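You operate a simulated robot arm through the tools that you are given. There is no shell and no other tool. Be economical: measure what you need, move in short steps, check, and stop when the job is done.

Carry out the task below with a simulated robot arm. There is one attempt and no reset: what you move stays moved.

JOB
Open the clamp, crank the side guide out wide and send the carton to the track's end.
Fine: drop the stop, raise it again once the carton has passed.

It is judged by the outcome, as a careful person would: the job done as asked, and still so three seconds after it is handed in. It fails if anything else is knocked over, pushed out of place, dropped, spilled or broken.

ROBOT AND FRAMES
A 6-joint arm with a two-finger gripper, on a carriage that runs on a rail from [-208, -1361] to [145, 952] (x, y) and turns from -1.937 to 3.875 rad about z. Base frame: it is fixed where the carriage stands at the start and does not move with it; the origin is on the floor, on the carriage's upright axis, x ahead of it, y to its left, z up. Units: mm, rad, N and s.
With the tool pointing down near the work surface it reaches from about 680 to 720 mm from the robot's upright axis, wherever it stands. Its first joint turns from -2.897 to 2.897 rad. Places, roughly: carton with the red band (29x16x11 cm) [300, -800, 300]; gate rocker [400, 600, 800]; guide crank [500, 1000, 800]; lid clamp [700, 400, 1000]; side guide of the roller track [700, 800, 900]. Payload 2.54 kg.
The TCP is the grasp point between the finger pads, 23 mm short of the fingertips. In the tool frame z runs along the fingers and y along their closing line. Largest opening 126 mm; the body of the gripper starts 82 mm behind the TCP.
Orientation is told as [roll, pitch, yaw] about the base's x, y, z axes, in that order, counted from this pose: with the fingers straight down and closing along the base's y, the tool's x points along the base's -x, its y along +y and its z along -z.

CONTROLS
- The arm moves only by the tool move_arm. Its argument "moves" is a list of rows, each a list of 3 entries, a list of its own where there are three numbers: the finger opening in mm, from 0 to 126, then the shift along the tool's x, y, z in units of 400 mm (1.0 is 400 mm), then the turn, a rotation vector about the tool's x, y, z in units of 45 degrees (1.0 is 45 degrees). In form: [[grip, [x, y, z], [rx, ry, rz]], ...]. A call has 1 to 8 rows; each row is the pose to reach, as a shift and turn from the pose commanded when the call began, along the tool's axes at that moment. A call with a number of a shift or a turn outside -1 to 1 is refused whole. Rows are played at 5 a second. More than 50 mm and 0.15 rad between two rows, or a gripper value outside its range, and nothing of the call is played. A pose out of reach is approached as far as the arm can. The call stops where the force on the tool passes 50 N (or 10 N more than at its start, if that is more) or the arm is blocked; 0.2 s more then pass. The fingers move at their own pace and stop on an object; they squeeze with about 32 N. The grip force told is the motor's: it shows also when the fingers shut on nothing. Time passes only in rows, and 0.2 s behind the last, so rows that repeat a pose let the fingers close. It gives the time, the measured TCP pose, the force on the tool (base axes), the opening and the grip force at its end, in the units of the frame above (readings bear some noise), with the torque about the TCP (base axes, N m) and any sound that the robot's microphone picked up.
- Cameras (640 x 400 px; columns grow to the right, rows downward): "scene" is now at [41.5, 246.5, 1536.9]; the picture's right is [0.48, -0.88, 0.00], its down [-0.68, -0.37, -0.63] and it looks along [0.55, 0.30, -0.78] (base axes); focal length 281 px, centre (320, 200). "wrist" rides on the gripper at [82, 14, -122] in the tool frame; the picture's right is [-0.17, 0.99, 0.00], its down [-0.79, -0.13, -0.60] and it looks along [-0.59, -0.10, 0.80] (tool axes); focal length 243 px, centre (320, 200). There is no depth. A picture from a camera that has moved, and an enlarged one, comes with that camera's place and axes in the base frame and with its lens. The place of the scene camera against the robot may be out by one fixed shift of up to 25 mm in any direction.
- get_image(camera): a new picture of that camera. It takes no simulated time.
- raise_lower(by): slides the trunk up (or, below 0, down) by that many mm; the arm and the scene camera ride with it, the base frame stays. It gives what a move gives, with no picture.
- steer(legs): drives the robot by 1 to 6 legs, each [ahead, left, turn to the left] in mm, mm and rad, along the robot's own axes; the way and the turn of a leg run together, so that a leg with both is an arc; at most 1500 mm and 3.142 rad a leg. The arm and the cameras ride along, it lands a little off, and it stops where it bumps. It keeps to its track: a leg is cut to what the track allows. It gives what a move gives.
- head_to(pan, tilt): turns the head with the scene camera to pan (to the left, within 2.094 rad either way) and tilt (down, from -0.506 to 1.204), counted from straight ahead of the robot. It gives what a move gives.
- enlarge(camera, box): a new picture of the part [left, top, right, bottom] of that camera's present view, enlarged. It takes no simulated time.
- sign_off(): hands the job in; it is judged then, once.

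Go step by step. Nothing tells you exact positions but the pictures and the camera data: compare them with the known pose of the tool, close in by small moves and look again before you grip or let go. The budget is 120 turns and 90 pictures, counting those below and the enlarged ones. Unless the task says otherwise, let go and move clear before handing in, and close with one line.

The tools are called after "Emit:" as name(argument=value, ...) on one line, values as JSON. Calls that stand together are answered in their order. move_arm: Moves the arm, as the interface text tells. Its arguments: {"type":"object","properties":{"moves":{"type":"array"}},"required":["moves"]} The other tools are called the same way: raise_lower (by) slides the trunk up or down; steer (legs) drives the base; head_to (pan, tilt) turns the head that bears the scene camera; get_image (camera) takes a picture; enlarge (camera, box) takes an enlarged picture of a part of a camera's view; sign_off () hands the job in.

At the start:

```text
t: 0.0
tool_pos: [230.4, 347.7, 1227.3]
tcp_rot: [-0.001, 0.0, -0.001]
wrist_force: [-0.5, -0.2, -0.9]
ft_torque: [0.0, -0.03, 0.01]
gripper_width: 126.0
gripper_force: 0.0
trunk travel left (down, up): [-350.0, 140.0]
robot x, y, heading: [-1.8, -2.0, 0.002]
head pan, tilt: [0.492, 0.93]
```

scene: 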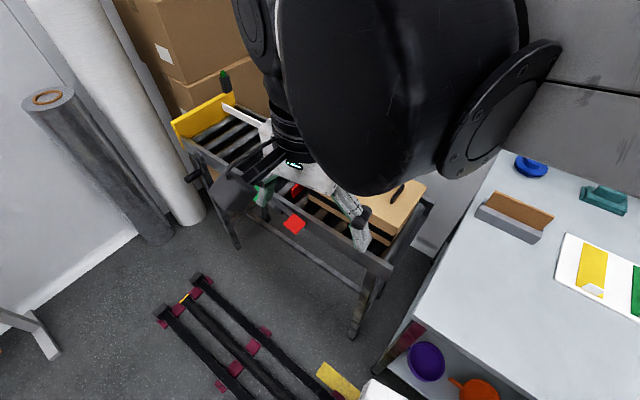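
wrist: 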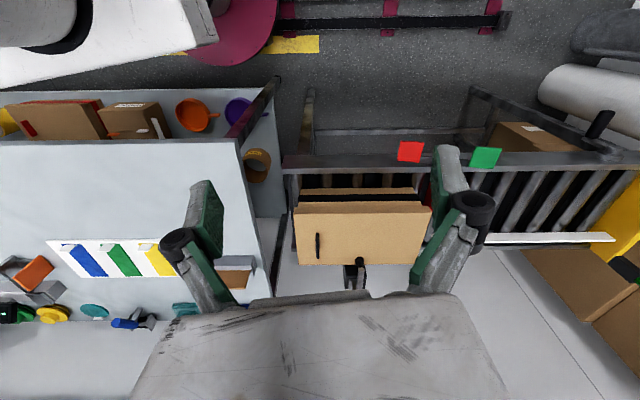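

I see a roller track with a lidded box, red and green rocker pads, and a bench with a shelf holding cartons. I'll look closer at the track before moving.

Emit:
enlarge(camera="scene", box=[160, 70, 460, 350])

Emit:
enlarge(camera="wrist", box=[260, 70, 640, 300])

Emit:
enlarge(camera="wrist", box=[0, 70, 300, 340])

```text
1.43 times, centred on (310, 210) of scene
camera zoom: at [41.5, 246.5, 1536.9], right [0.48, -0.88, 0.0], down [-0.68, -0.37, -0.63], along [0.55, 0.3, -0.78], focal length 402 px, centre (334, 186)
```

zoom: 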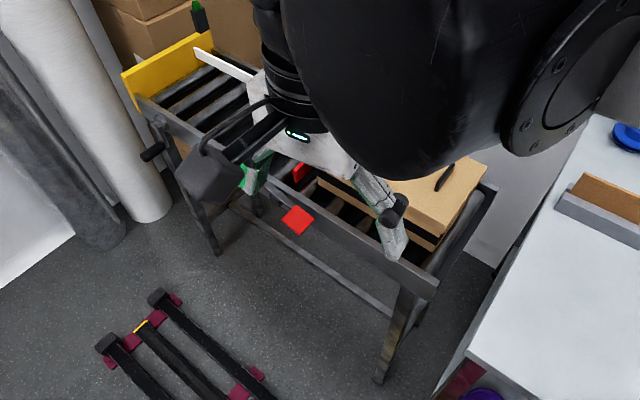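

```text
1.68 times, centred on (450, 185) of wrist
camera zoom: at [148.4, 361.3, 1349.2], right [0.17, 0.99, 0.0], down [0.79, -0.13, 0.6], along [0.59, -0.1, -0.8], focal length 409 px, centre (101, 225)
```

zoom: 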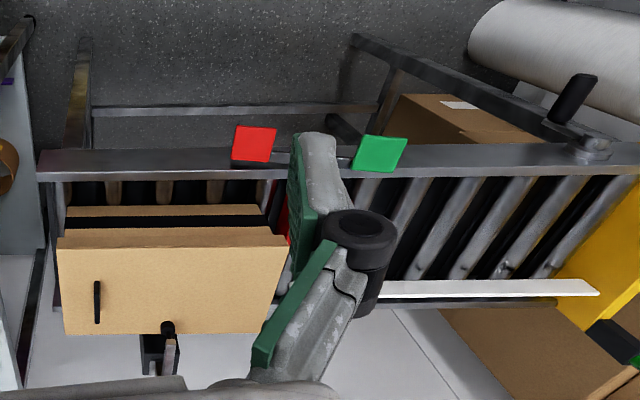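

```text
1.48 times, centred on (150, 205) of wrist
camera zoom: at [148.4, 361.3, 1349.2], right [0.17, 0.99, 0.0], down [0.79, -0.13, 0.6], along [0.59, -0.1, -0.8], focal length 359 px, centre (572, 193)
```

zoom: 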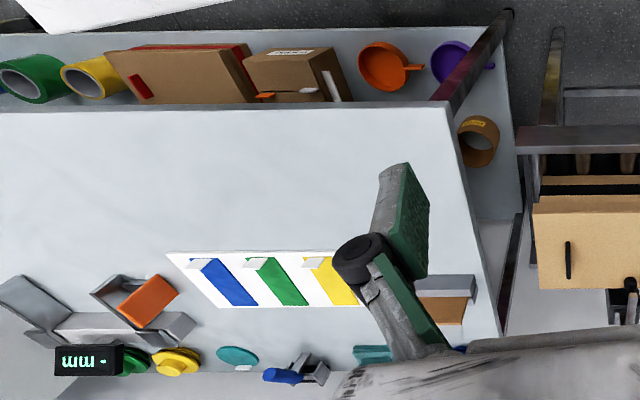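

The arm blocks much of the scene view. I'll pan the head toward the shelf carton to see what it is.

Emit:
head_to(pan=-0.9, tilt=0.9)

Emit:
get_image(camera="scene")

```text
t: 1.5
tool_pos: [229.4, 347.3, 1226.1]
tcp_rot: [-0.001, 0.001, 0.0]
wrist_force: [-0.2, -0.1, 0.7]
ft_torque: [0.01, -0.01, 0.02]
gripper_width: 125.9
gripper_force: 0.1
trunk travel left (down, up): [-350.0, 140.0]
robot x, y, heading: [3.6, 4.3, 0.002]
head pan, tilt: [-0.901, 0.901]
```

```text
84 pictures are left
camera scene: at [41.8, 246.0, 1537.0], right [0.47, -0.88, 0.0], down [-0.68, -0.36, -0.63], along [0.56, 0.3, -0.78], focal length 281 px, centre (320, 200)
```

scene: 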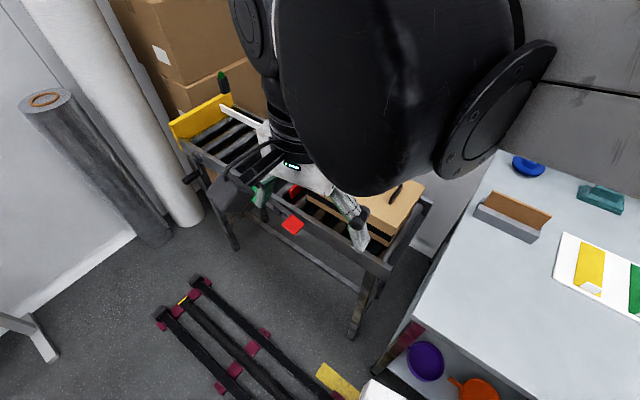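

The picture looks unturned, perhaps taken before the head settled, so I'll take it again.

Emit:
get_image(camera="scene")

```text
83 pictures are left
camera scene: at [41.8, 246.0, 1537.0], right [0.47, -0.88, 0.0], down [-0.68, -0.36, -0.63], along [0.56, 0.3, -0.78], focal length 281 px, centre (320, 200)
```

scene: 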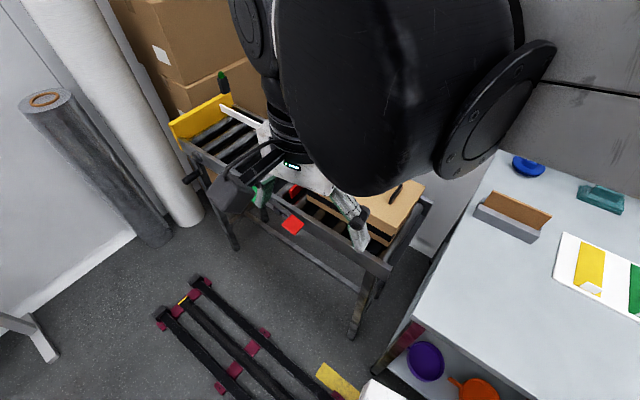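

The head reports -0.9 but the camera has not turned. I'll try once more with another value.

Emit:
head_to(pan=0.0, tilt=0.7)

```text
t: 2.7
tool_pos: [230.4, 347.8, 1225.5]
tcp_rot: [-0.001, 0.0, 0.0]
wrist_force: [-0.1, 0.8, -0.4]
ft_torque: [-0.01, 0.0, 0.0]
gripper_width: 126.2
gripper_force: 0.1
trunk travel left (down, up): [-350.0, 140.0]
robot x, y, heading: [-0.4, -0.9, -0.005]
head pan, tilt: [0.0, 0.7]
```

Emit:
get_image(camera="scene")

```text
82 pictures are left
camera scene: at [55.7, 236.5, 1552.9], right [0.31, -0.95, 0.0], down [-0.61, -0.2, -0.77], along [0.73, 0.24, -0.64], focal length 281 px, centre (320, 200)
```

scene: 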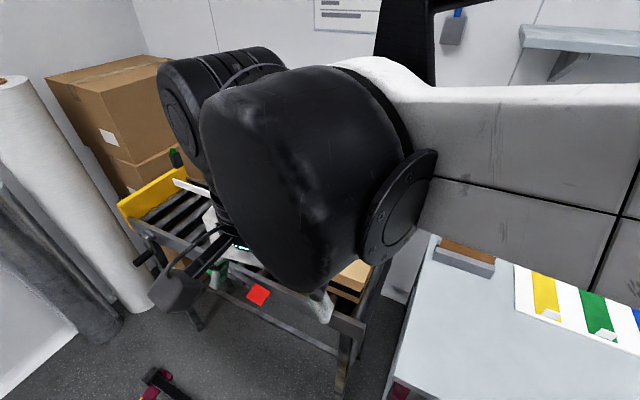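

The head seems to lag its reading. I'll repeat the command aiming right and check.

Emit:
head_to(pan=-0.9, tilt=0.8)

```text
t: 3.9
tool_pos: [229.7, 348.3, 1227.2]
tcp_rot: [-0.001, -0.001, 0.0]
wrist_force: [-1.4, 0.0, 0.9]
ft_torque: [-0.02, 0.0, 0.01]
gripper_width: 126.0
gripper_force: 0.1
trunk travel left (down, up): [-350.0, 140.0]
robot x, y, heading: [-0.6, -0.8, -0.003]
head pan, tilt: [-0.901, 0.799]
```

Emit:
get_image(camera="scene")

```text
81 pictures are left
camera scene: at [56.3, 235.2, 1553.2], right [0.29, -0.96, 0.0], down [-0.61, -0.19, -0.77], along [0.74, 0.23, -0.64], focal length 281 px, centre (320, 200)
```

scene: 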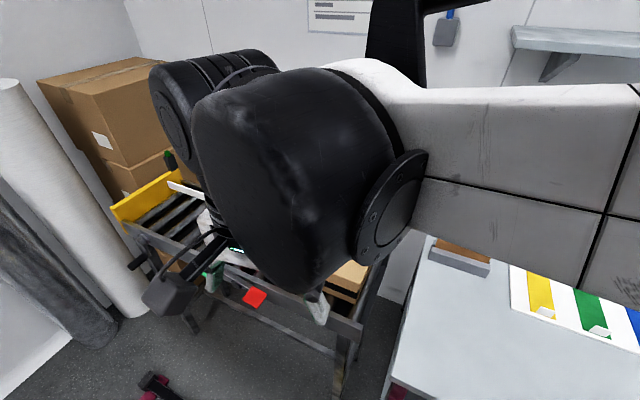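

The head seems physically blocked by the arm. I'll pan it back left and examine the track box with a strong zoom of the wrist camera.

Emit:
head_to(pan=0.8, tilt=0.9)

Emit:
enlarge(camera="wrist", box=[270, 170, 450, 300])

Emit:
enlarge(camera="wrist", box=[0, 80, 290, 180])

```text
t: 5.7
tool_pos: [230.6, 347.9, 1226.7]
tcp_rot: [-0.001, 0.0, 0.0]
wrist_force: [-0.1, -0.2, -0.7]
ft_torque: [0.01, 0.02, 0.01]
gripper_width: 125.7
gripper_force: 0.1
trunk travel left (down, up): [-350.0, 140.0]
robot x, y, heading: [-2.9, 3.3, -0.003]
head pan, tilt: [0.799, 0.901]
```

```text
3.08 times, centred on (360, 235) of wrist
camera zoom: at [148.4, 361.6, 1349.6], right [0.17, 0.99, 0.0], down [0.79, -0.13, 0.6], along [0.59, -0.1, -0.8], focal length 746 px, centre (197, 92)
```

zoom: 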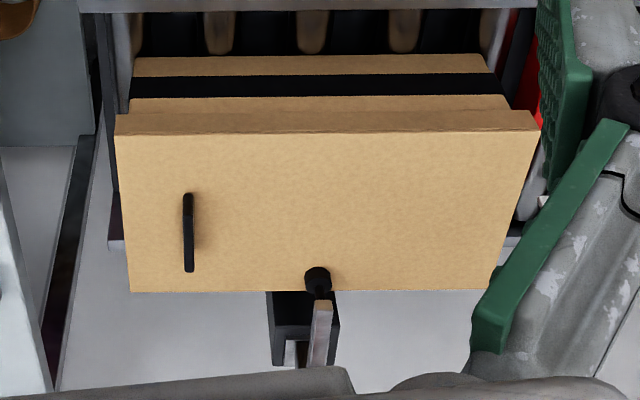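

```text
2.21 times, centred on (145, 130) of wrist
camera zoom: at [148.4, 361.6, 1349.6], right [0.17, 0.99, 0.0], down [0.79, -0.13, 0.6], along [0.59, -0.1, -0.8], focal length 535 px, centre (706, 354)
```

zoom: 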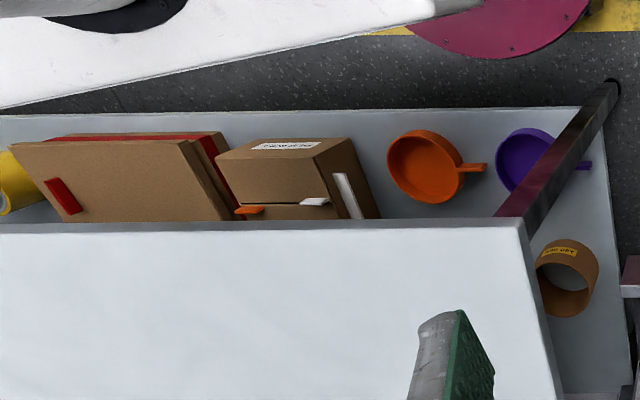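

The track carries a black-banded, lidded carton held by a toggle clamp at its far side, with a red stop plate just beyond it; the red-banded one lies unrelated on the bench shelf. I'll move the gripper forward, high over the track, to see the clamp.

Emit:
move_arm(moves=[[126, [-0.11, 0, 0], [0, 0, 0]], [126, [-0.22, 0, 0], [0, 0, 0]], [126, [-0.33, 0, 0], [0, 0, 0]], [126, [-0.44, 0, 0], [0, 0, 0]], [126, [-0.5, 0, 0], [0, 0, 0]]])

```text
t: 6.9
tool_pos: [431.7, 348.0, 1226.9]
tcp_rot: [0.0, 0.0, 0.0]
wrist_force: [0.0, -0.1, -0.8]
ft_torque: [0.0, 0.03, 0.0]
gripper_width: 126.0
gripper_force: 0.1
trunk travel left (down, up): [-350.0, 140.0]
robot x, y, heading: [-1.8, 2.3, 0.0]
head pan, tilt: [0.799, 0.901]
```

Emit:
get_image(camera="wrist")

Emit:
get_image(camera="scene")

```text
78 pictures are left
camera wrist: at [350.3, 361.1, 1348.5], right [0.17, 0.99, 0.0], down [0.79, -0.13, 0.6], along [0.59, -0.1, -0.8], focal length 243 px, centre (320, 200)
```

wrist: 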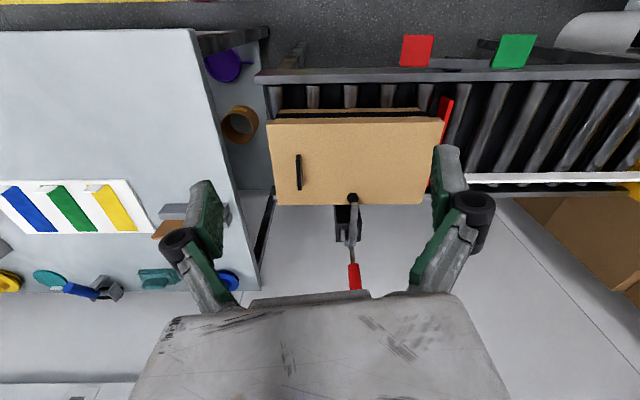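

```text
77 pictures are left
camera scene: at [27.7, 264.4, 1536.0], right [0.72, -0.7, 0.0], down [-0.55, -0.56, -0.62], along [0.43, 0.45, -0.78], focal length 281 px, centre (320, 200)
```

scene: 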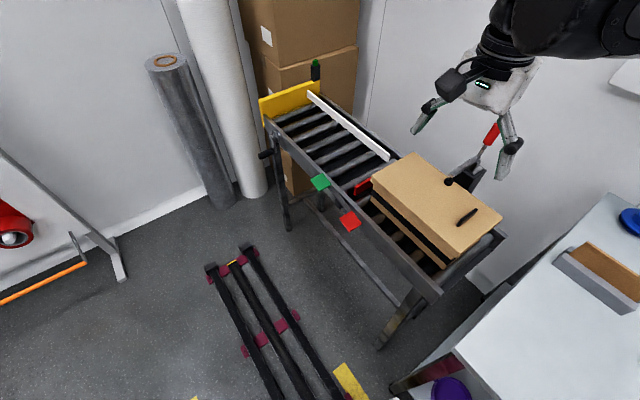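

Now the whole station is clear: clamp with red handle, stop plate, rocker pads, crank and white guide. I'll zoom in for details.

Emit:
enlarge(camera="scene", box=[250, 50, 450, 220])

Emit:
enlarge(camera="scene", box=[350, 90, 530, 210])

Emit:
enlarge(camera="wrist", box=[300, 170, 400, 300])

```text
2.35 times, centred on (350, 135) of scene
camera zoom: at [27.7, 264.4, 1536.0], right [0.72, -0.7, 0.0], down [-0.55, -0.56, -0.62], along [0.43, 0.45, -0.78], focal length 661 px, centre (249, 353)
```

zoom: 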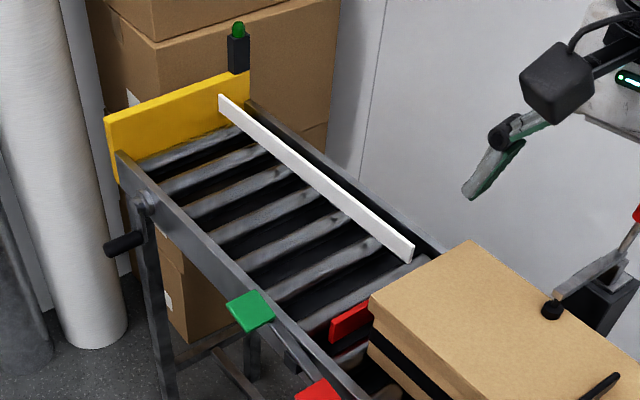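

```text
3.33 times, centred on (440, 150) of scene
camera zoom: at [27.7, 264.4, 1536.0], right [0.72, -0.7, 0.0], down [-0.55, -0.56, -0.62], along [0.43, 0.45, -0.78], focal length 937 px, centre (-80, 367)
```

zoom: 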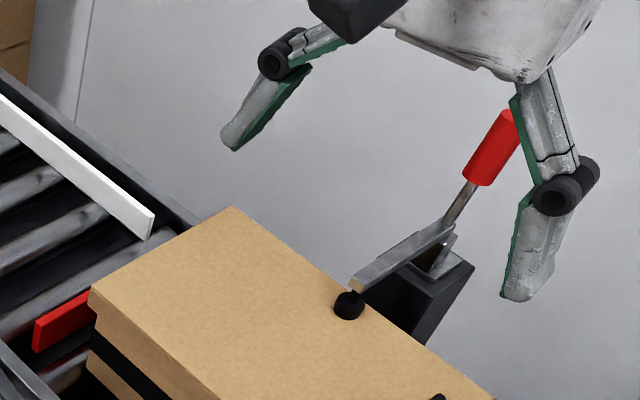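

```text
3.08 times, centred on (350, 235) of wrist
camera zoom: at [350.3, 361.1, 1348.5], right [0.17, 0.99, 0.0], down [0.79, -0.13, 0.6], along [0.59, -0.1, -0.8], focal length 746 px, centre (228, 92)
```

zoom: 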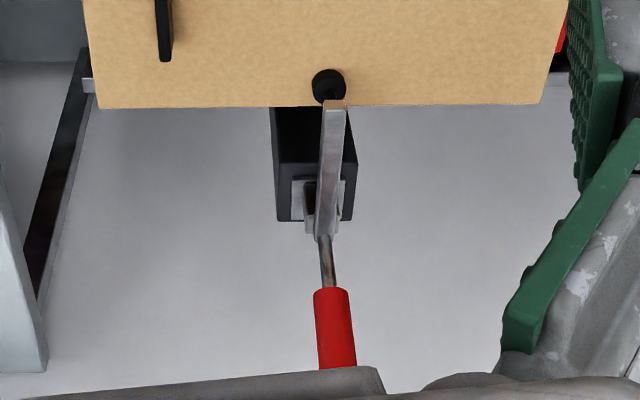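

The clamp's red handle leans outward from a pivot near [705, 363, 1025] with its knob roughly at [725–770, 363, 1060–1110]; it should open by pushing it outward and down. I'll drive along the rail to stand opposite it.

Emit:
steer(legs=[[50, 330, 0]])

Emit:
get_image(camera="wrist")

Emit:
get_image(camera="scene")

```text
t: 9.1
tool_pos: [479.3, 680.4, 1226.5]
tcp_rot: [0.0, 0.0, 0.005]
wrist_force: [0.5, 0.2, -0.1]
ft_torque: [-0.01, 0.0, -0.01]
gripper_width: 126.1
gripper_force: 0.0
trunk travel left (down, up): [-350.0, 140.0]
robot x, y, heading: [53.0, 329.1, 0.005]
head pan, tilt: [0.799, 0.901]
```

```text
73 pictures are left
camera wrist: at [397.9, 692.5, 1348.6], right [0.16, 0.99, 0.0], down [0.79, -0.13, 0.6], along [0.59, -0.1, -0.8], focal length 243 px, centre (320, 200)
```

wrist: 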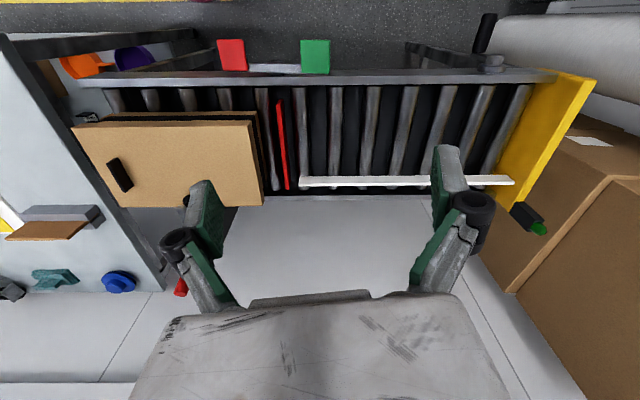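

```text
72 pictures are left
camera scene: at [76.3, 593.9, 1536.0], right [0.72, -0.69, 0.0], down [-0.54, -0.56, -0.62], along [0.43, 0.45, -0.78], focal length 281 px, centre (320, 200)
```

scene: 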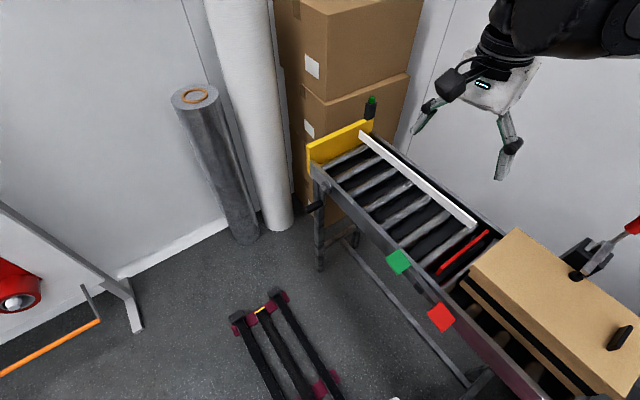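

Track and controls are clearly seen. I'll carry the open gripper over toward the clamp handle, still high.

Emit:
move_arm(moves=[[126, [-0.07, -0.09, 0], [0, 0, 0]], [126, [-0.14, -0.18, 0], [0, 0, 0]], [126, [-0.21, -0.27, 0], [0, 0, 0]], [126, [-0.28, -0.36, 0], [0, 0, 0]], [126, [-0.35, -0.45, 0], [0, 0, 0]], [126, [-0.42, -0.54, 0], [0, 0, 0]], [126, [-0.49, -0.63, 0], [0, 0, 0]], [126, [-0.56, -0.72, 0], [0, 0, 0]]])

Emit:
move_arm(moves=[[80, [-0.04, -0.07, 0], [0, 0, 0]], [60, [-0.04, -0.07, 0], [0, 0, 0]], [60, [-0.04, -0.07, 0], [0, 0, 0]]])

Emit:
get_image(camera="wrist")

Emit:
head_to(pan=0.3, tilt=0.75)

Emit:
get_image(camera="scene")

```text
t: 10.9
tool_pos: [703.2, 391.0, 1228.1]
tcp_rot: [0.0, 0.0, 0.006]
wrist_force: [0.7, -0.6, 0.2]
ft_torque: [0.01, -0.02, -0.02]
gripper_width: 125.9
gripper_force: 0.0
trunk travel left (down, up): [-350.0, 140.0]
robot x, y, heading: [51.7, 328.3, 0.005]
head pan, tilt: [0.799, 0.901]
```

```text
t: 11.7
tool_pos: [719.1, 363.6, 1228.3]
tcp_rot: [-0.001, 0.0, 0.006]
wrist_force: [-0.2, 0.3, -0.2]
ft_torque: [-0.04, -0.01, 0.03]
gripper_width: 59.8
gripper_force: 0.2
trunk travel left (down, up): [-350.0, 140.0]
robot x, y, heading: [51.9, 328.1, 0.004]
head pan, tilt: [0.799, 0.901]
```

```text
71 pictures are left
camera wrist: at [637.4, 375.4, 1349.7], right [0.16, 0.99, 0.0], down [0.79, -0.13, 0.6], along [0.59, -0.1, -0.8], focal length 243 px, centre (320, 200)
```

wrist: 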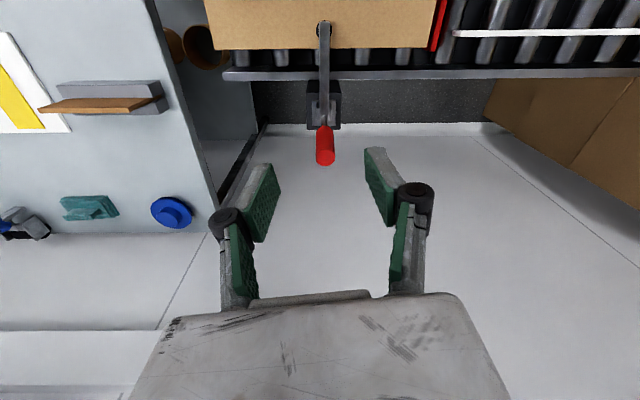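

```text
t: 12.6
tool_pos: [719.7, 362.7, 1226.6]
tcp_rot: [0.0, 0.0, 0.006]
wrist_force: [0.0, 0.1, 0.1]
ft_torque: [-0.02, -0.05, 0.0]
gripper_width: 60.0
gripper_force: 0.1
trunk travel left (down, up): [-350.0, 140.0]
robot x, y, heading: [52.0, 327.5, 0.006]
head pan, tilt: [0.3, 0.75]
```

```text
70 pictures are left
camera scene: at [102.8, 564.4, 1548.0], right [0.3, -0.95, 0.0], down [-0.65, -0.21, -0.73], along [0.7, 0.22, -0.68], focal length 281 px, centre (320, 200)
```

scene: 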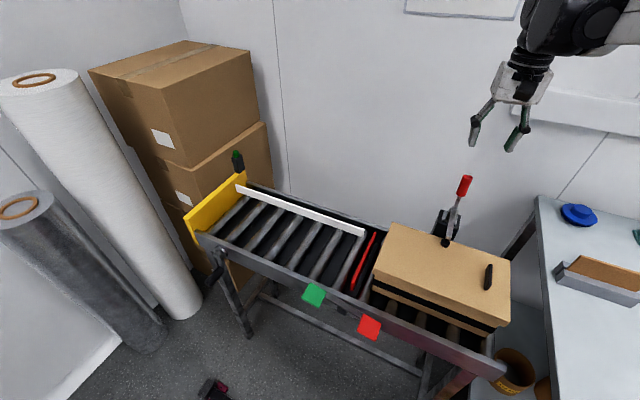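

I can now triangulate the handle: about [752, 361, 1036] to [767, 361, 1092]. A zoom will show its tilt and pivot better.

Emit:
enlarge(camera="scene", box=[400, 150, 520, 260])

Emit:
enlarge(camera="wrist", box=[270, 10, 380, 180])

```text
3.64 times, centred on (460, 205) of scene
camera zoom: at [102.8, 564.4, 1548.0], right [0.3, -0.95, 0.0], down [-0.65, -0.21, -0.73], along [0.7, 0.22, -0.68], focal length 1022 px, centre (-189, 182)
```

zoom: 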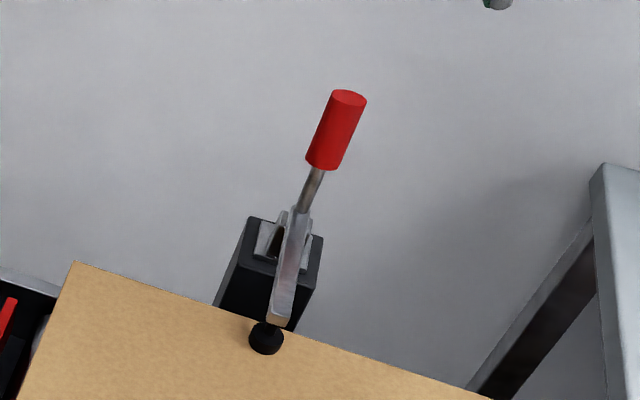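

```text
2.35 times, centred on (325, 95) of wrist
camera zoom: at [637.7, 375.3, 1349.6], right [0.16, 0.99, 0.0], down [0.79, -0.13, 0.6], along [0.59, -0.1, -0.8], focal length 571 px, centre (308, 447)
```

zoom: 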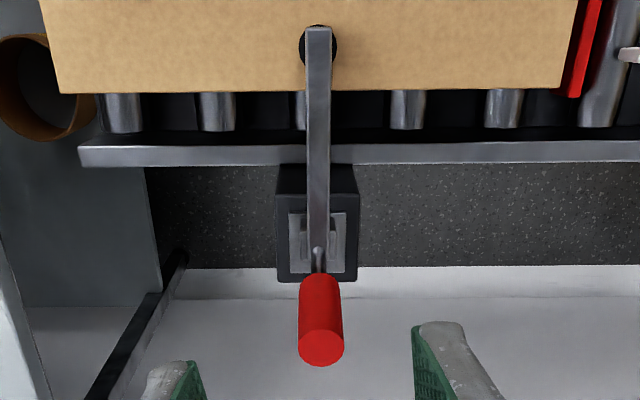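

The handle's axis runs from about [749, 362, 1046] to [765, 361, 1097] with pivot near [740, 362, 998]. I'll come down astride it with the fingers and grip the upper part.

Emit:
move_arm(moves=[[60, [-0.108, -0.004, 0], [0, 0, 0]], [60, [-0.108, -0.004, 0.12], [0, 0, 0]], [60, [-0.108, -0.004, 0.24], [0, 0, 0]], [60, [-0.108, -0.004, 0.345], [0, 0, 0]]])

Emit:
enlarge(camera="scene", box=[400, 100, 560, 260])

Emit:
get_image(camera="wrist")

```text
t: 13.6
tool_pos: [764.6, 366.0, 1090.3]
tcp_rot: [-0.001, 0.0, 0.005]
wrist_force: [0.0, -1.0, -0.6]
ft_torque: [0.01, -0.03, 0.01]
gripper_width: 60.2
gripper_force: 0.1
trunk travel left (down, up): [-350.0, 140.0]
robot x, y, heading: [47.1, 327.5, -0.0]
head pan, tilt: [0.3, 0.75]
```

```text
2.50 times, centred on (480, 180) of scene
camera zoom: at [102.9, 564.3, 1547.9], right [0.3, -0.95, 0.0], down [-0.65, -0.2, -0.73], along [0.7, 0.22, -0.68], focal length 703 px, centre (-80, 250)
```

zoom: 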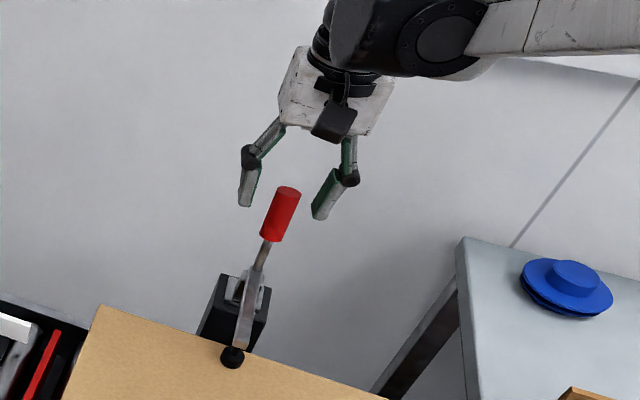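

```text
66 pictures are left
camera wrist: at [683.4, 377.6, 1212.5], right [0.16, 0.99, 0.0], down [0.79, -0.13, 0.6], along [0.59, -0.1, -0.8], focal length 243 px, centre (320, 200)
```

wrist: 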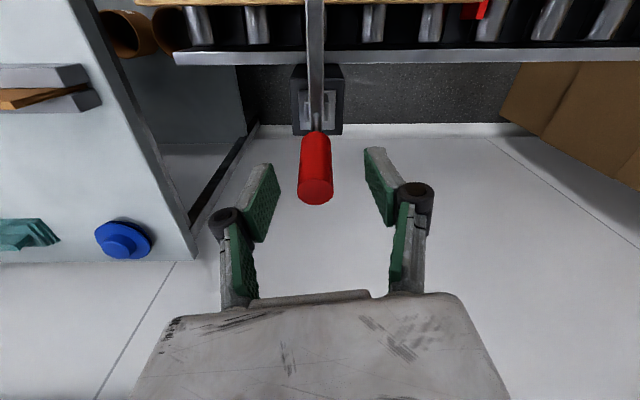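

The handle top is about [774, 360, 1080], slightly below and right of the fingers. I'll go down to z≈1062, shift 5 mm, then close.

Emit:
move_arm(moves=[[60, [-0.013, -0.014, 0.03], [0, 0, 0]], [60, [-0.013, -0.014, 0.07], [0, 0, 0]], [10, [-0.013, -0.014, 0.07], [0, 0, 0]], [10, [-0.013, -0.014, 0.07], [0, 0, 0]], [10, [-0.013, -0.014, 0.07], [0, 0, 0]]])

Emit:
get_image(camera="wrist")

```text
t: 14.8
tool_pos: [769.9, 361.4, 1062.7]
tcp_rot: [0.001, 0.0, 0.007]
wrist_force: [1.2, 16.0, -3.5]
ft_torque: [0.4, 0.0, -0.06]
gripper_width: 24.5
gripper_force: 45.5
trunk travel left (down, up): [-350.0, 140.0]
robot x, y, heading: [50.2, 330.5, 0.007]
head pan, tilt: [0.3, 0.75]
```

```text
65 pictures are left
camera wrist: at [688.2, 374.5, 1183.6], right [0.16, 0.99, 0.0], down [0.79, -0.13, 0.6], along [0.59, -0.09, -0.8], focal length 243 px, centre (320, 200)
```

wrist: 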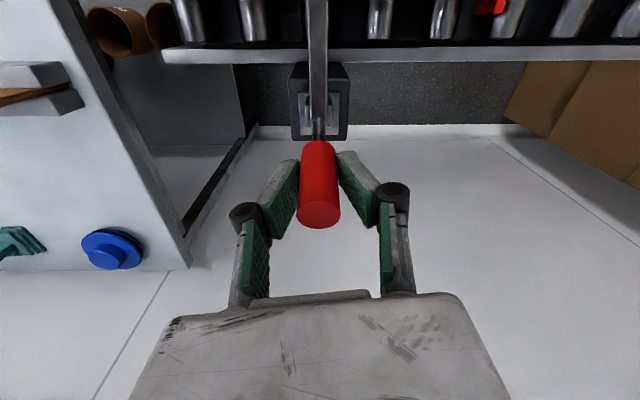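

The handle is held. I'll follow its arc outward and down in small steps, watching the force.

Emit:
move_arm(moves=[[10, [-0.023, 0.003, 0.008], [0, 0, 0]], [10, [-0.045, 0.003, 0.019], [0, 0, 0]], [10, [-0.067, 0.003, 0.033], [0, 0, 0]], [10, [-0.084, 0.003, 0.049], [0, 0, 0]]])

Emit:
enlarge(camera="scene", box=[400, 100, 560, 260])

```text
t: 15.8
tool_pos: [803.7, 357.6, 1040.9]
tcp_rot: [-0.002, -0.002, 0.002]
wrist_force: [-0.1, 0.6, -1.1]
ft_torque: [0.03, -0.05, 0.02]
gripper_width: 8.3
gripper_force: 0.2
trunk travel left (down, up): [-350.0, 140.0]
robot x, y, heading: [53.9, 329.1, 0.006]
head pan, tilt: [0.3, 0.75]
```

```text
2.50 times, centred on (480, 180) of scene
camera zoom: at [102.7, 564.0, 1547.7], right [0.3, -0.95, 0.0], down [-0.65, -0.2, -0.73], along [0.7, 0.22, -0.68], focal length 703 px, centre (-80, 250)
```

zoom: 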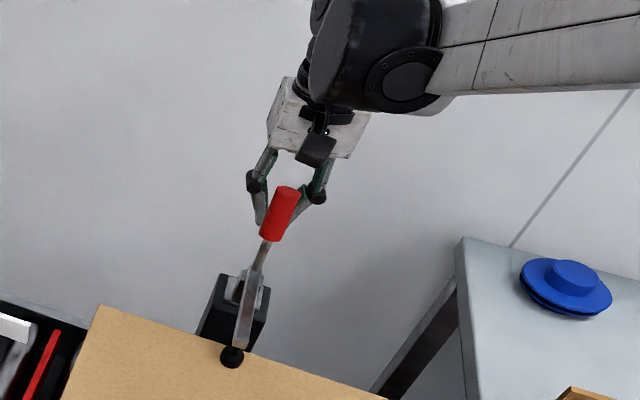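

The fingers slipped off and the handle hasn't moved, so it needs a firmer push. I'll go over it to its inner side with closed fingers and push outward.

Emit:
move_arm(moves=[[0, [0, 0.0, -0.12], [0, 0, 0]], [0, [0, 0.005, -0.24], [0, 0, 0]], [0, [0.1, 0.005, -0.24], [0, 0, 0]], [0, [0.19, 0.005, -0.24], [0, 0, 0]], [0, [0.19, 0.005, -0.15], [0, 0, 0]], [0, [0.19, 0.005, -0.065], [0, 0, 0]], [0, [0.19, 0.005, -0.065], [0, 0, 0]]])

Emit:
get_image(camera="wrist")

```text
t: 17.4
tool_pos: [723.7, 365.0, 1066.9]
tcp_rot: [0.0, 0.001, 0.004]
wrist_force: [-0.3, -0.4, 0.4]
ft_torque: [0.0, 0.02, 0.01]
gripper_width: 0.2
gripper_force: 28.0
trunk travel left (down, up): [-350.0, 140.0]
robot x, y, heading: [52.2, 327.8, 0.009]
head pan, tilt: [0.3, 0.75]
```

```text
63 pictures are left
camera wrist: at [643.0, 376.1, 1189.7], right [0.16, 0.99, 0.0], down [0.79, -0.13, 0.6], along [0.59, -0.1, -0.8], focal length 243 px, centre (320, 200)
```

wrist: 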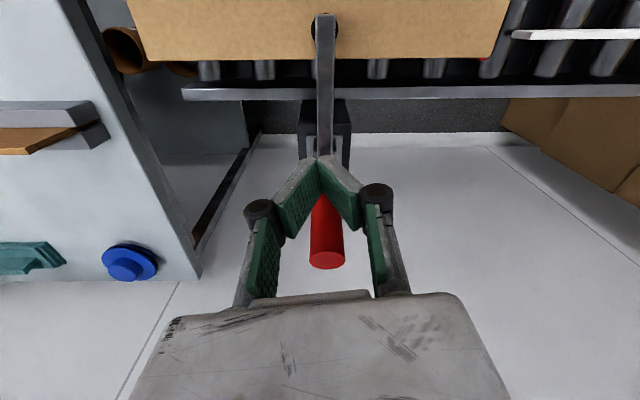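

Closed fingers are in front of the handle on its inner side. Pushing outward in small steps.

Emit:
move_arm(moves=[[0, [-0.03, -0.005, 0], [0, 0, 0]], [0, [-0.06, -0.005, 0], [0, 0, 0]], [0, [-0.085, -0.005, 0], [0, 0, 0]], [0, [-0.11, -0.005, 0.0], [0, 0, 0]], [0, [-0.135, -0.005, 0.01], [0, 0, 0]], [0, [-0.16, -0.005, 0.02], [0, 0, 0]]])

Emit:
enlarge(camera="scene", box=[400, 100, 560, 260])

```text
t: 18.8
tool_pos: [790.3, 361.5, 1059.1]
tcp_rot: [0.0, 0.0, 0.006]
wrist_force: [-0.1, 0.1, -0.2]
ft_torque: [-0.02, 0.01, 0.02]
gripper_width: 0.2
gripper_force: 28.7
trunk travel left (down, up): [-350.0, 140.0]
robot x, y, heading: [46.0, 329.8, 0.005]
head pan, tilt: [0.3, 0.75]
```

```text
2.50 times, centred on (480, 180) of scene
camera zoom: at [103.0, 564.3, 1547.9], right [0.3, -0.95, 0.0], down [-0.65, -0.2, -0.73], along [0.7, 0.22, -0.68], focal length 703 px, centre (-80, 250)
```

zoom: 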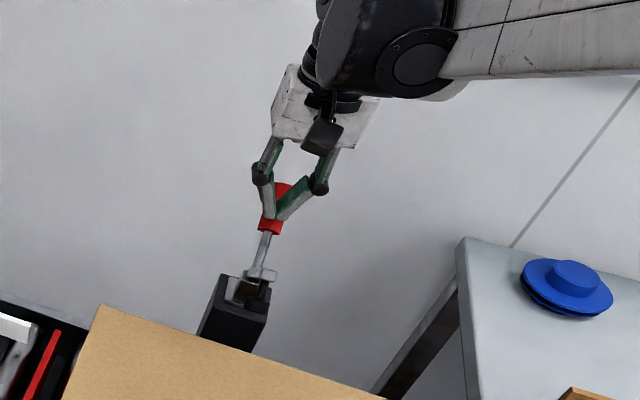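

The clamp arm has swung off the lid. I'll back off and check where it rests.

Emit:
move_arm(moves=[[0, [0.1, 0, 0], [0, 0, 0]], [0, [0.15, 0, -0.1], [0, 0, 0]], [0, [0.15, 0, -0.2], [0, 0, 0]], [0, [0.15, 0, -0.3], [0, 0, 0]]])

Emit:
enlarge(camera="scene", box=[400, 140, 520, 260])

Emit:
get_image(camera="wrist")

```text
t: 19.8
tool_pos: [732.2, 359.0, 1177.4]
tcp_rot: [-0.001, 0.0, 0.004]
wrist_force: [0.7, 0.4, -1.1]
ft_torque: [0.01, 0.0, 0.0]
gripper_width: 0.0
gripper_force: 28.2
trunk travel left (down, up): [-350.0, 140.0]
robot x, y, heading: [49.4, 327.5, 0.001]
head pan, tilt: [0.3, 0.75]
```

```text
3.33 times, centred on (460, 200) of scene
camera zoom: at [103.4, 564.2, 1548.0], right [0.3, -0.95, 0.0], down [-0.65, -0.2, -0.73], along [0.7, 0.22, -0.68], focal length 937 px, centre (-147, 200)
```

zoom: 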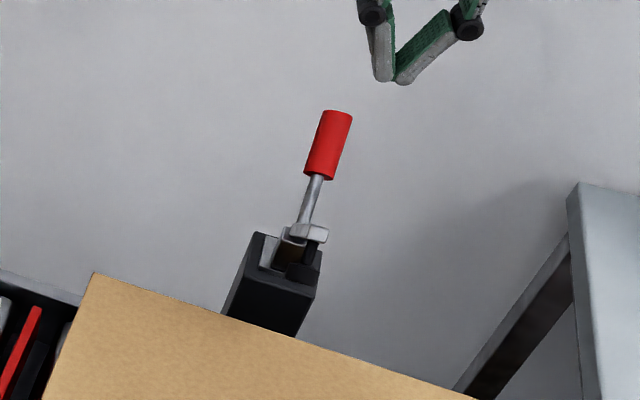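

```text
60 pictures are left
camera wrist: at [651.0, 371.8, 1299.7], right [0.16, 0.99, 0.0], down [0.79, -0.13, 0.6], along [0.59, -0.1, -0.8], focal length 243 px, centre (320, 200)
```

wrist: 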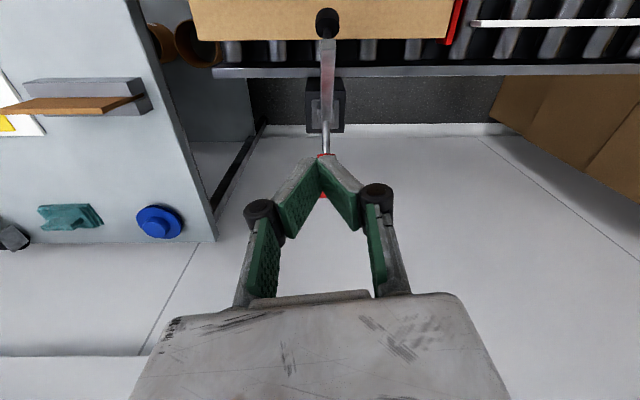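

The arm is raised only partly and still hangs over the lid. I'll push the handle further from above to open it fully.

Emit:
move_arm(moves=[[0, [-0.11, 0.004, 0], [0, 0, 0]], [0, [-0.21, 0.004, 0], [0, 0, 0]], [0, [-0.21, 0.004, 0.12], [0, 0, 0]], [0, [-0.21, 0.004, 0.23], [0, 0, 0]], [0, [-0.21, 0.004, 0.28], [0, 0, 0]], [0, [-0.21, 0.004, 0.32], [0, 0, 0]], [0, [-0.21, 0.004, 0.355], [0, 0, 0]]])

Emit:
enlarge(camera="scene", box=[400, 140, 520, 260])

```text
t: 21.4
tool_pos: [814.8, 361.9, 1036.6]
tcp_rot: [0.001, 0.0, 0.007]
wrist_force: [0.3, -1.5, 0.0]
ft_torque: [0.03, 0.02, -0.01]
gripper_width: 0.0
gripper_force: 28.5
trunk travel left (down, up): [-350.0, 140.0]
robot x, y, heading: [48.2, 328.1, 0.006]
head pan, tilt: [0.3, 0.75]
```

```text
3.33 times, centred on (460, 200) of scene
camera zoom: at [102.9, 564.3, 1548.0], right [0.3, -0.95, 0.0], down [-0.65, -0.2, -0.73], along [0.7, 0.22, -0.68], focal length 937 px, centre (-147, 200)
```

zoom: 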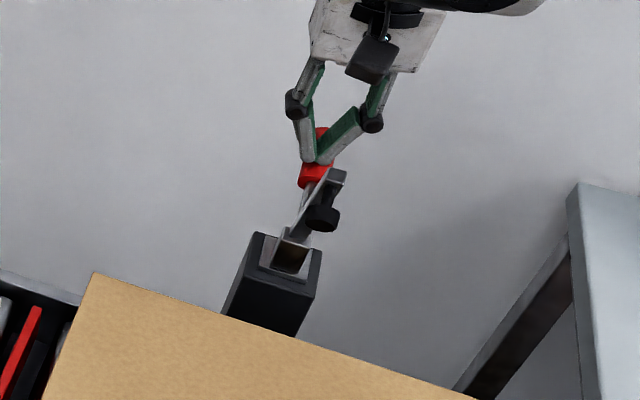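

The arm now stands nearly upright. I'll press a little more to reach the end of travel.

Emit:
move_arm(moves=[[0, [-0.01, 0, 0.03], [0, 0, 0]], [0, [-0.01, 0, 0.06], [0, 0, 0]], [0, [-0.01, 0, 0.09], [0, 0, 0]]])

Emit:
move_arm(moves=[[0, [0, 0, -0.12], [0, 0, 0]], [0, [0, 0, -0.24], [0, 0, 0]], [0, [0, 0, -0.36], [0, 0, 0]], [0, [0, 0, -0.48], [0, 0, 0]], [0, [0, 0, -0.55], [0, 0, 0]]])

Emit:
get_image(camera="scene")

Emit:
enlarge(camera="scene", box=[400, 140, 520, 260])

```text
t: 22.1
tool_pos: [818.2, 361.7, 1013.3]
tcp_rot: [0.0, -0.006, 0.006]
wrist_force: [-3.0, -0.3, 28.8]
ft_torque: [-0.21, 0.18, -0.01]
gripper_width: 0.0
gripper_force: 28.3
trunk travel left (down, up): [-350.0, 140.0]
robot x, y, heading: [49.4, 327.7, 0.004]
head pan, tilt: [0.3, 0.75]
stopped in row 3: the force on the tool passed its limit at 67 N (the readings are from after the stop); the commanded pose is now the measured one
```

```text
t: 23.3
tool_pos: [818.9, 359.4, 1231.2]
tcp_rot: [0.0, -0.003, 0.005]
wrist_force: [-0.6, 0.6, 0.2]
ft_torque: [0.0, -0.02, -0.02]
gripper_width: 0.1
gripper_force: 28.6
trunk travel left (down, up): [-350.0, 140.0]
robot x, y, heading: [50.8, 329.4, 0.003]
head pan, tilt: [0.3, 0.75]
```

```text
58 pictures are left
camera scene: at [102.7, 564.3, 1548.0], right [0.3, -0.95, 0.0], down [-0.65, -0.2, -0.73], along [0.7, 0.22, -0.68], focal length 281 px, centre (320, 200)
```

scene: 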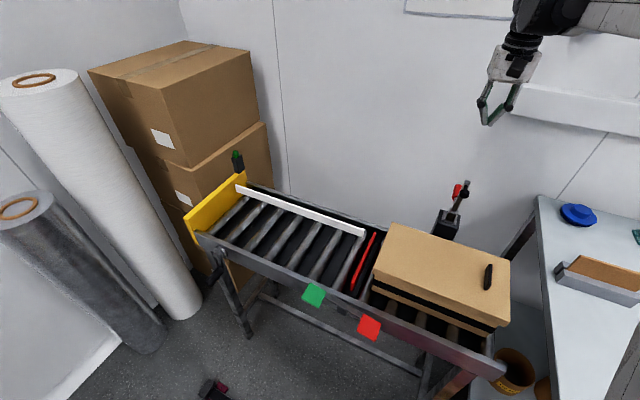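

```text
3.33 times, centred on (460, 200) of scene
camera zoom: at [102.7, 564.3, 1548.0], right [0.3, -0.95, 0.0], down [-0.65, -0.2, -0.73], along [0.7, 0.22, -0.68], focal length 937 px, centre (-147, 200)
```

zoom: 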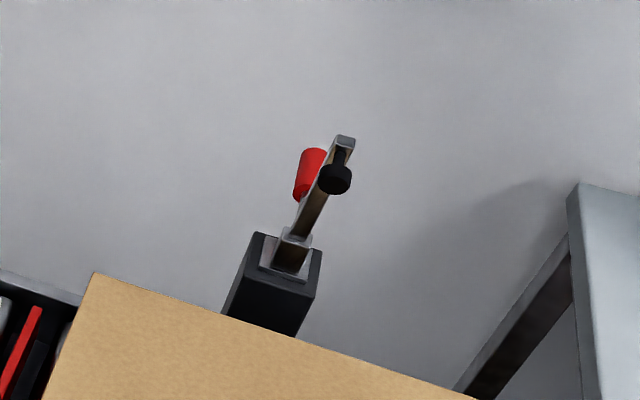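

The clamp is fully open with its arm upright and clear of the lid. Next the crank, near [508, 985, 848] with its knob hanging below and pointing toward me; I'll retract the arm, then drive left.

Emit:
move_arm(moves=[[0, [0.1, 0.06, 0], [0, 0, 0]], [0, [0.2, 0.12, 0], [0, 0, 0]], [0, [0.3, 0.18, 0], [0, 0, 0]], [0, [0.4, 0.24, 0], [0, 0, 0]], [40, [0.5, 0.3, 0], [0, 0, 0]], [60, [0.6, 0.36, 0], [0, 0, 0]], [60, [0.7, 0.42, 0], [0, 0, 0]], [60, [0.8, 0.48, 0], [0, 0, 0]]])

Emit:
steer(legs=[[34, 225, 0]])

Emit:
move_arm(moves=[[60, [0, 0.1, 0], [0, 0, 0]], [60, [0.0, 0.2, 0], [0, 0, 0]], [60, [0.0, 0.3, 0], [0, 0, 0]], [60, [0.0, 0.4, 0.0], [0, 0, 0]]])

Emit:
get_image(camera="wrist")

```text
t: 25.1
tool_pos: [498.9, 551.6, 1230.5]
tcp_rot: [0.0, -0.003, 0.007]
wrist_force: [-0.1, -0.1, 0.4]
ft_torque: [0.01, 0.01, 0.0]
gripper_width: 59.8
gripper_force: 0.1
trunk travel left (down, up): [-350.0, 140.0]
robot x, y, heading: [51.2, 332.7, 0.007]
head pan, tilt: [0.3, 0.75]
```

```text
t: 26.8
tool_pos: [536.1, 772.3, 1230.7]
tcp_rot: [-0.002, -0.003, 0.001]
wrist_force: [0.4, 0.6, 0.6]
ft_torque: [-0.01, -0.02, 0.01]
gripper_width: 60.2
gripper_force: 0.0
trunk travel left (down, up): [-350.0, 140.0]
robot x, y, heading: [85.2, 551.6, -0.002]
head pan, tilt: [0.3, 0.75]
```

```text
t: 27.8
tool_pos: [534.0, 932.8, 1230.0]
tcp_rot: [0.0, -0.002, 0.001]
wrist_force: [1.3, 0.4, -0.3]
ft_torque: [0.04, 0.0, 0.01]
gripper_width: 59.9
gripper_force: 0.0
trunk travel left (down, up): [-350.0, 140.0]
robot x, y, heading: [81.5, 550.3, 0.001]
head pan, tilt: [0.3, 0.75]
```

```text
56 pictures are left
camera wrist: at [452.1, 945.2, 1352.3], right [0.16, 0.99, 0.0], down [0.79, -0.13, 0.6], along [0.59, -0.1, -0.8], focal length 243 px, centre (320, 200)
```

wrist: 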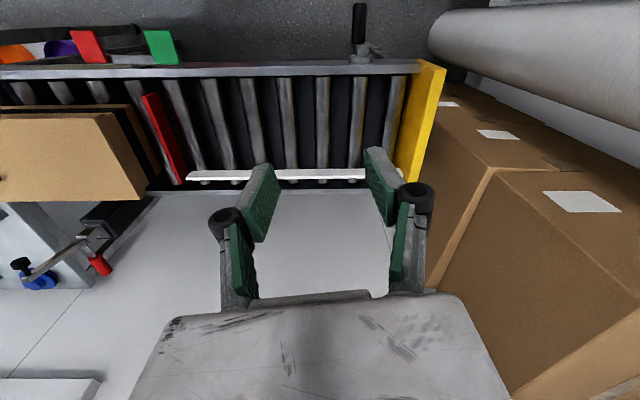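

I see the crank at the left end of the front rail, knob pointing toward me. I'll pull back and view it from nearer.

Emit:
move_arm(moves=[[60, [0.1, 0.02, 0], [0, 0, 0]], [60, [0.2, 0.04, 0], [0, 0, 0]], [60, [0.3, 0.06, 0.05], [0, 0, 0]], [60, [0.4, 0.08, 0.1], [0, 0, 0]], [60, [0.45, 0.1, 0.2], [0, 0, 0]], [60, [0.45, 0.1, 0.3], [0, 0, 0]]])

Emit:
get_image(camera="wrist")

Emit:
get_image(camera="scene")

```text
t: 29.2
tool_pos: [354.2, 971.7, 1106.4]
tcp_rot: [0.0, -0.004, 0.001]
wrist_force: [0.7, 0.5, -0.4]
ft_torque: [-0.01, 0.01, -0.02]
gripper_width: 59.9
gripper_force: 0.1
trunk travel left (down, up): [-350.0, 140.0]
robot x, y, heading: [84.2, 549.9, 0.003]
head pan, tilt: [0.3, 0.75]
```

```text
55 pictures are left
camera wrist: at [271.7, 984.4, 1229.7], right [0.16, 0.99, 0.0], down [0.79, -0.13, 0.6], along [0.59, -0.1, -0.8], focal length 243 px, centre (320, 200)
```

wrist: 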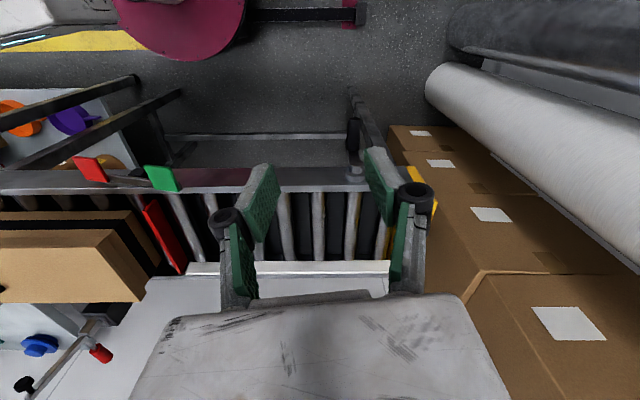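

```text
54 pictures are left
camera scene: at [132.9, 797.3, 1545.1], right [0.42, -0.91, 0.0], down [-0.64, -0.29, -0.71], along [0.64, 0.29, -0.71], focal length 281 px, centre (320, 200)
```

scene: 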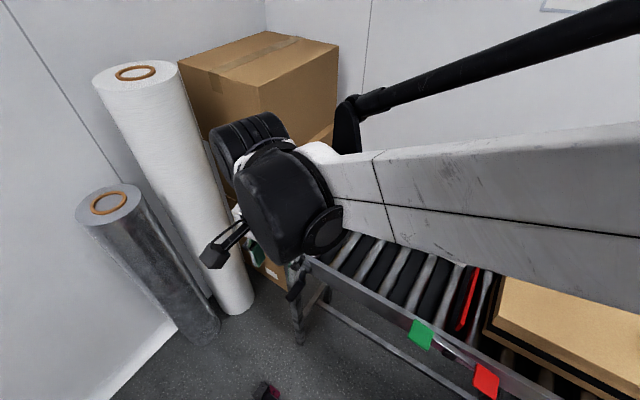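

Zooming on the crank in both views.

Emit:
enlarge(camera="wrist", box=[310, 70, 410, 200])

Emit:
enlarge(camera="scene", box=[240, 220, 360, 340])

```text
3.08 times, centred on (360, 135) of wrist
camera zoom: at [271.7, 984.4, 1229.7], right [0.16, 0.99, 0.0], down [0.79, -0.13, 0.6], along [0.59, -0.1, -0.8], focal length 746 px, centre (197, 400)
```

zoom: 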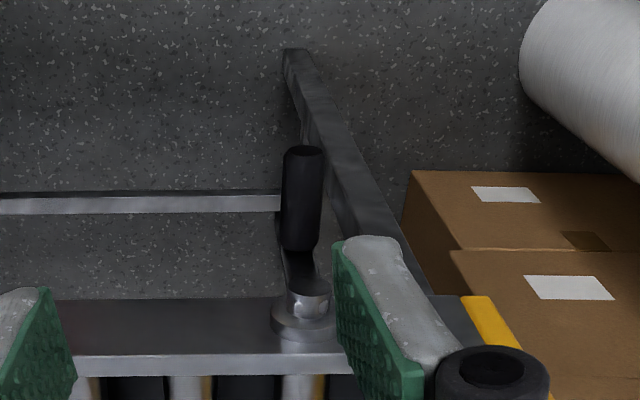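

```text
3.33 times, centred on (300, 280) of scene
camera zoom: at [132.9, 797.3, 1545.1], right [0.42, -0.91, 0.0], down [-0.64, -0.29, -0.71], along [0.64, 0.29, -0.71], focal length 937 px, centre (387, -67)
```

zoom: 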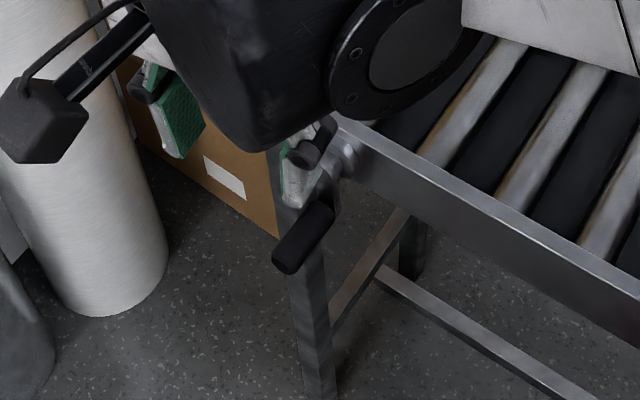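

Crank knob runs along x from about 428 to 479 at y≈1017, z≈793, hub centre near [508, 1010, 842] — a 50 mm crank, hanging down. I'll lower the trunk so the arm can reach it with the tool pointing down.

Emit:
raise_lower(by=-200)

Emit:
get_image(camera="wrist")

Emit:
get_image(camera="scene")

```text
t: 31.4
tool_pos: [355.5, 972.0, 907.6]
tcp_rot: [0.0, -0.003, 0.001]
wrist_force: [0.2, 0.3, 0.6]
ft_torque: [-0.03, 0.03, -0.01]
gripper_width: 60.1
gripper_force: 0.0
trunk travel left (down, up): [-150.0, 340.0]
robot x, y, heading: [90.2, 552.8, 0.004]
head pan, tilt: [0.3, 0.75]
```

```text
51 pictures are left
camera wrist: at [273.7, 985.5, 1030.1], right [0.17, 0.99, 0.0], down [0.79, -0.13, 0.6], along [0.59, -0.1, -0.8], focal length 243 px, centre (320, 200)
```

wrist: 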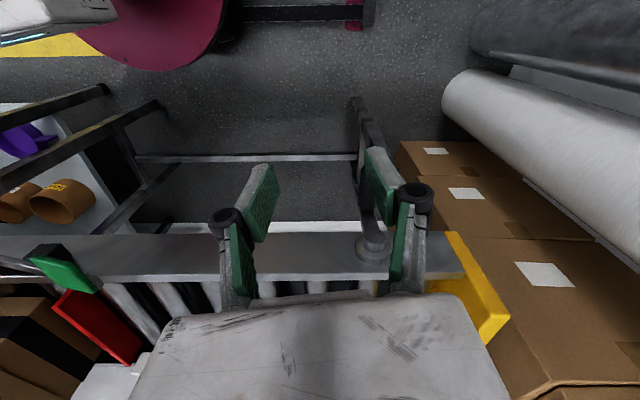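

```text
50 pictures are left
camera scene: at [134.2, 796.8, 1347.4], right [0.41, -0.91, 0.0], down [-0.63, -0.28, -0.73], along [0.66, 0.3, -0.69], focal length 281 px, centre (320, 200)
```

scene: 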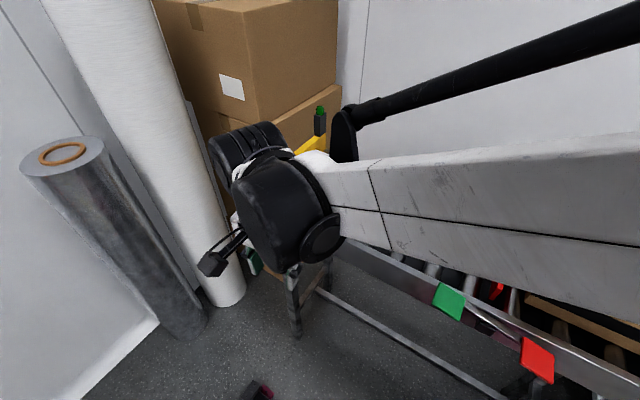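

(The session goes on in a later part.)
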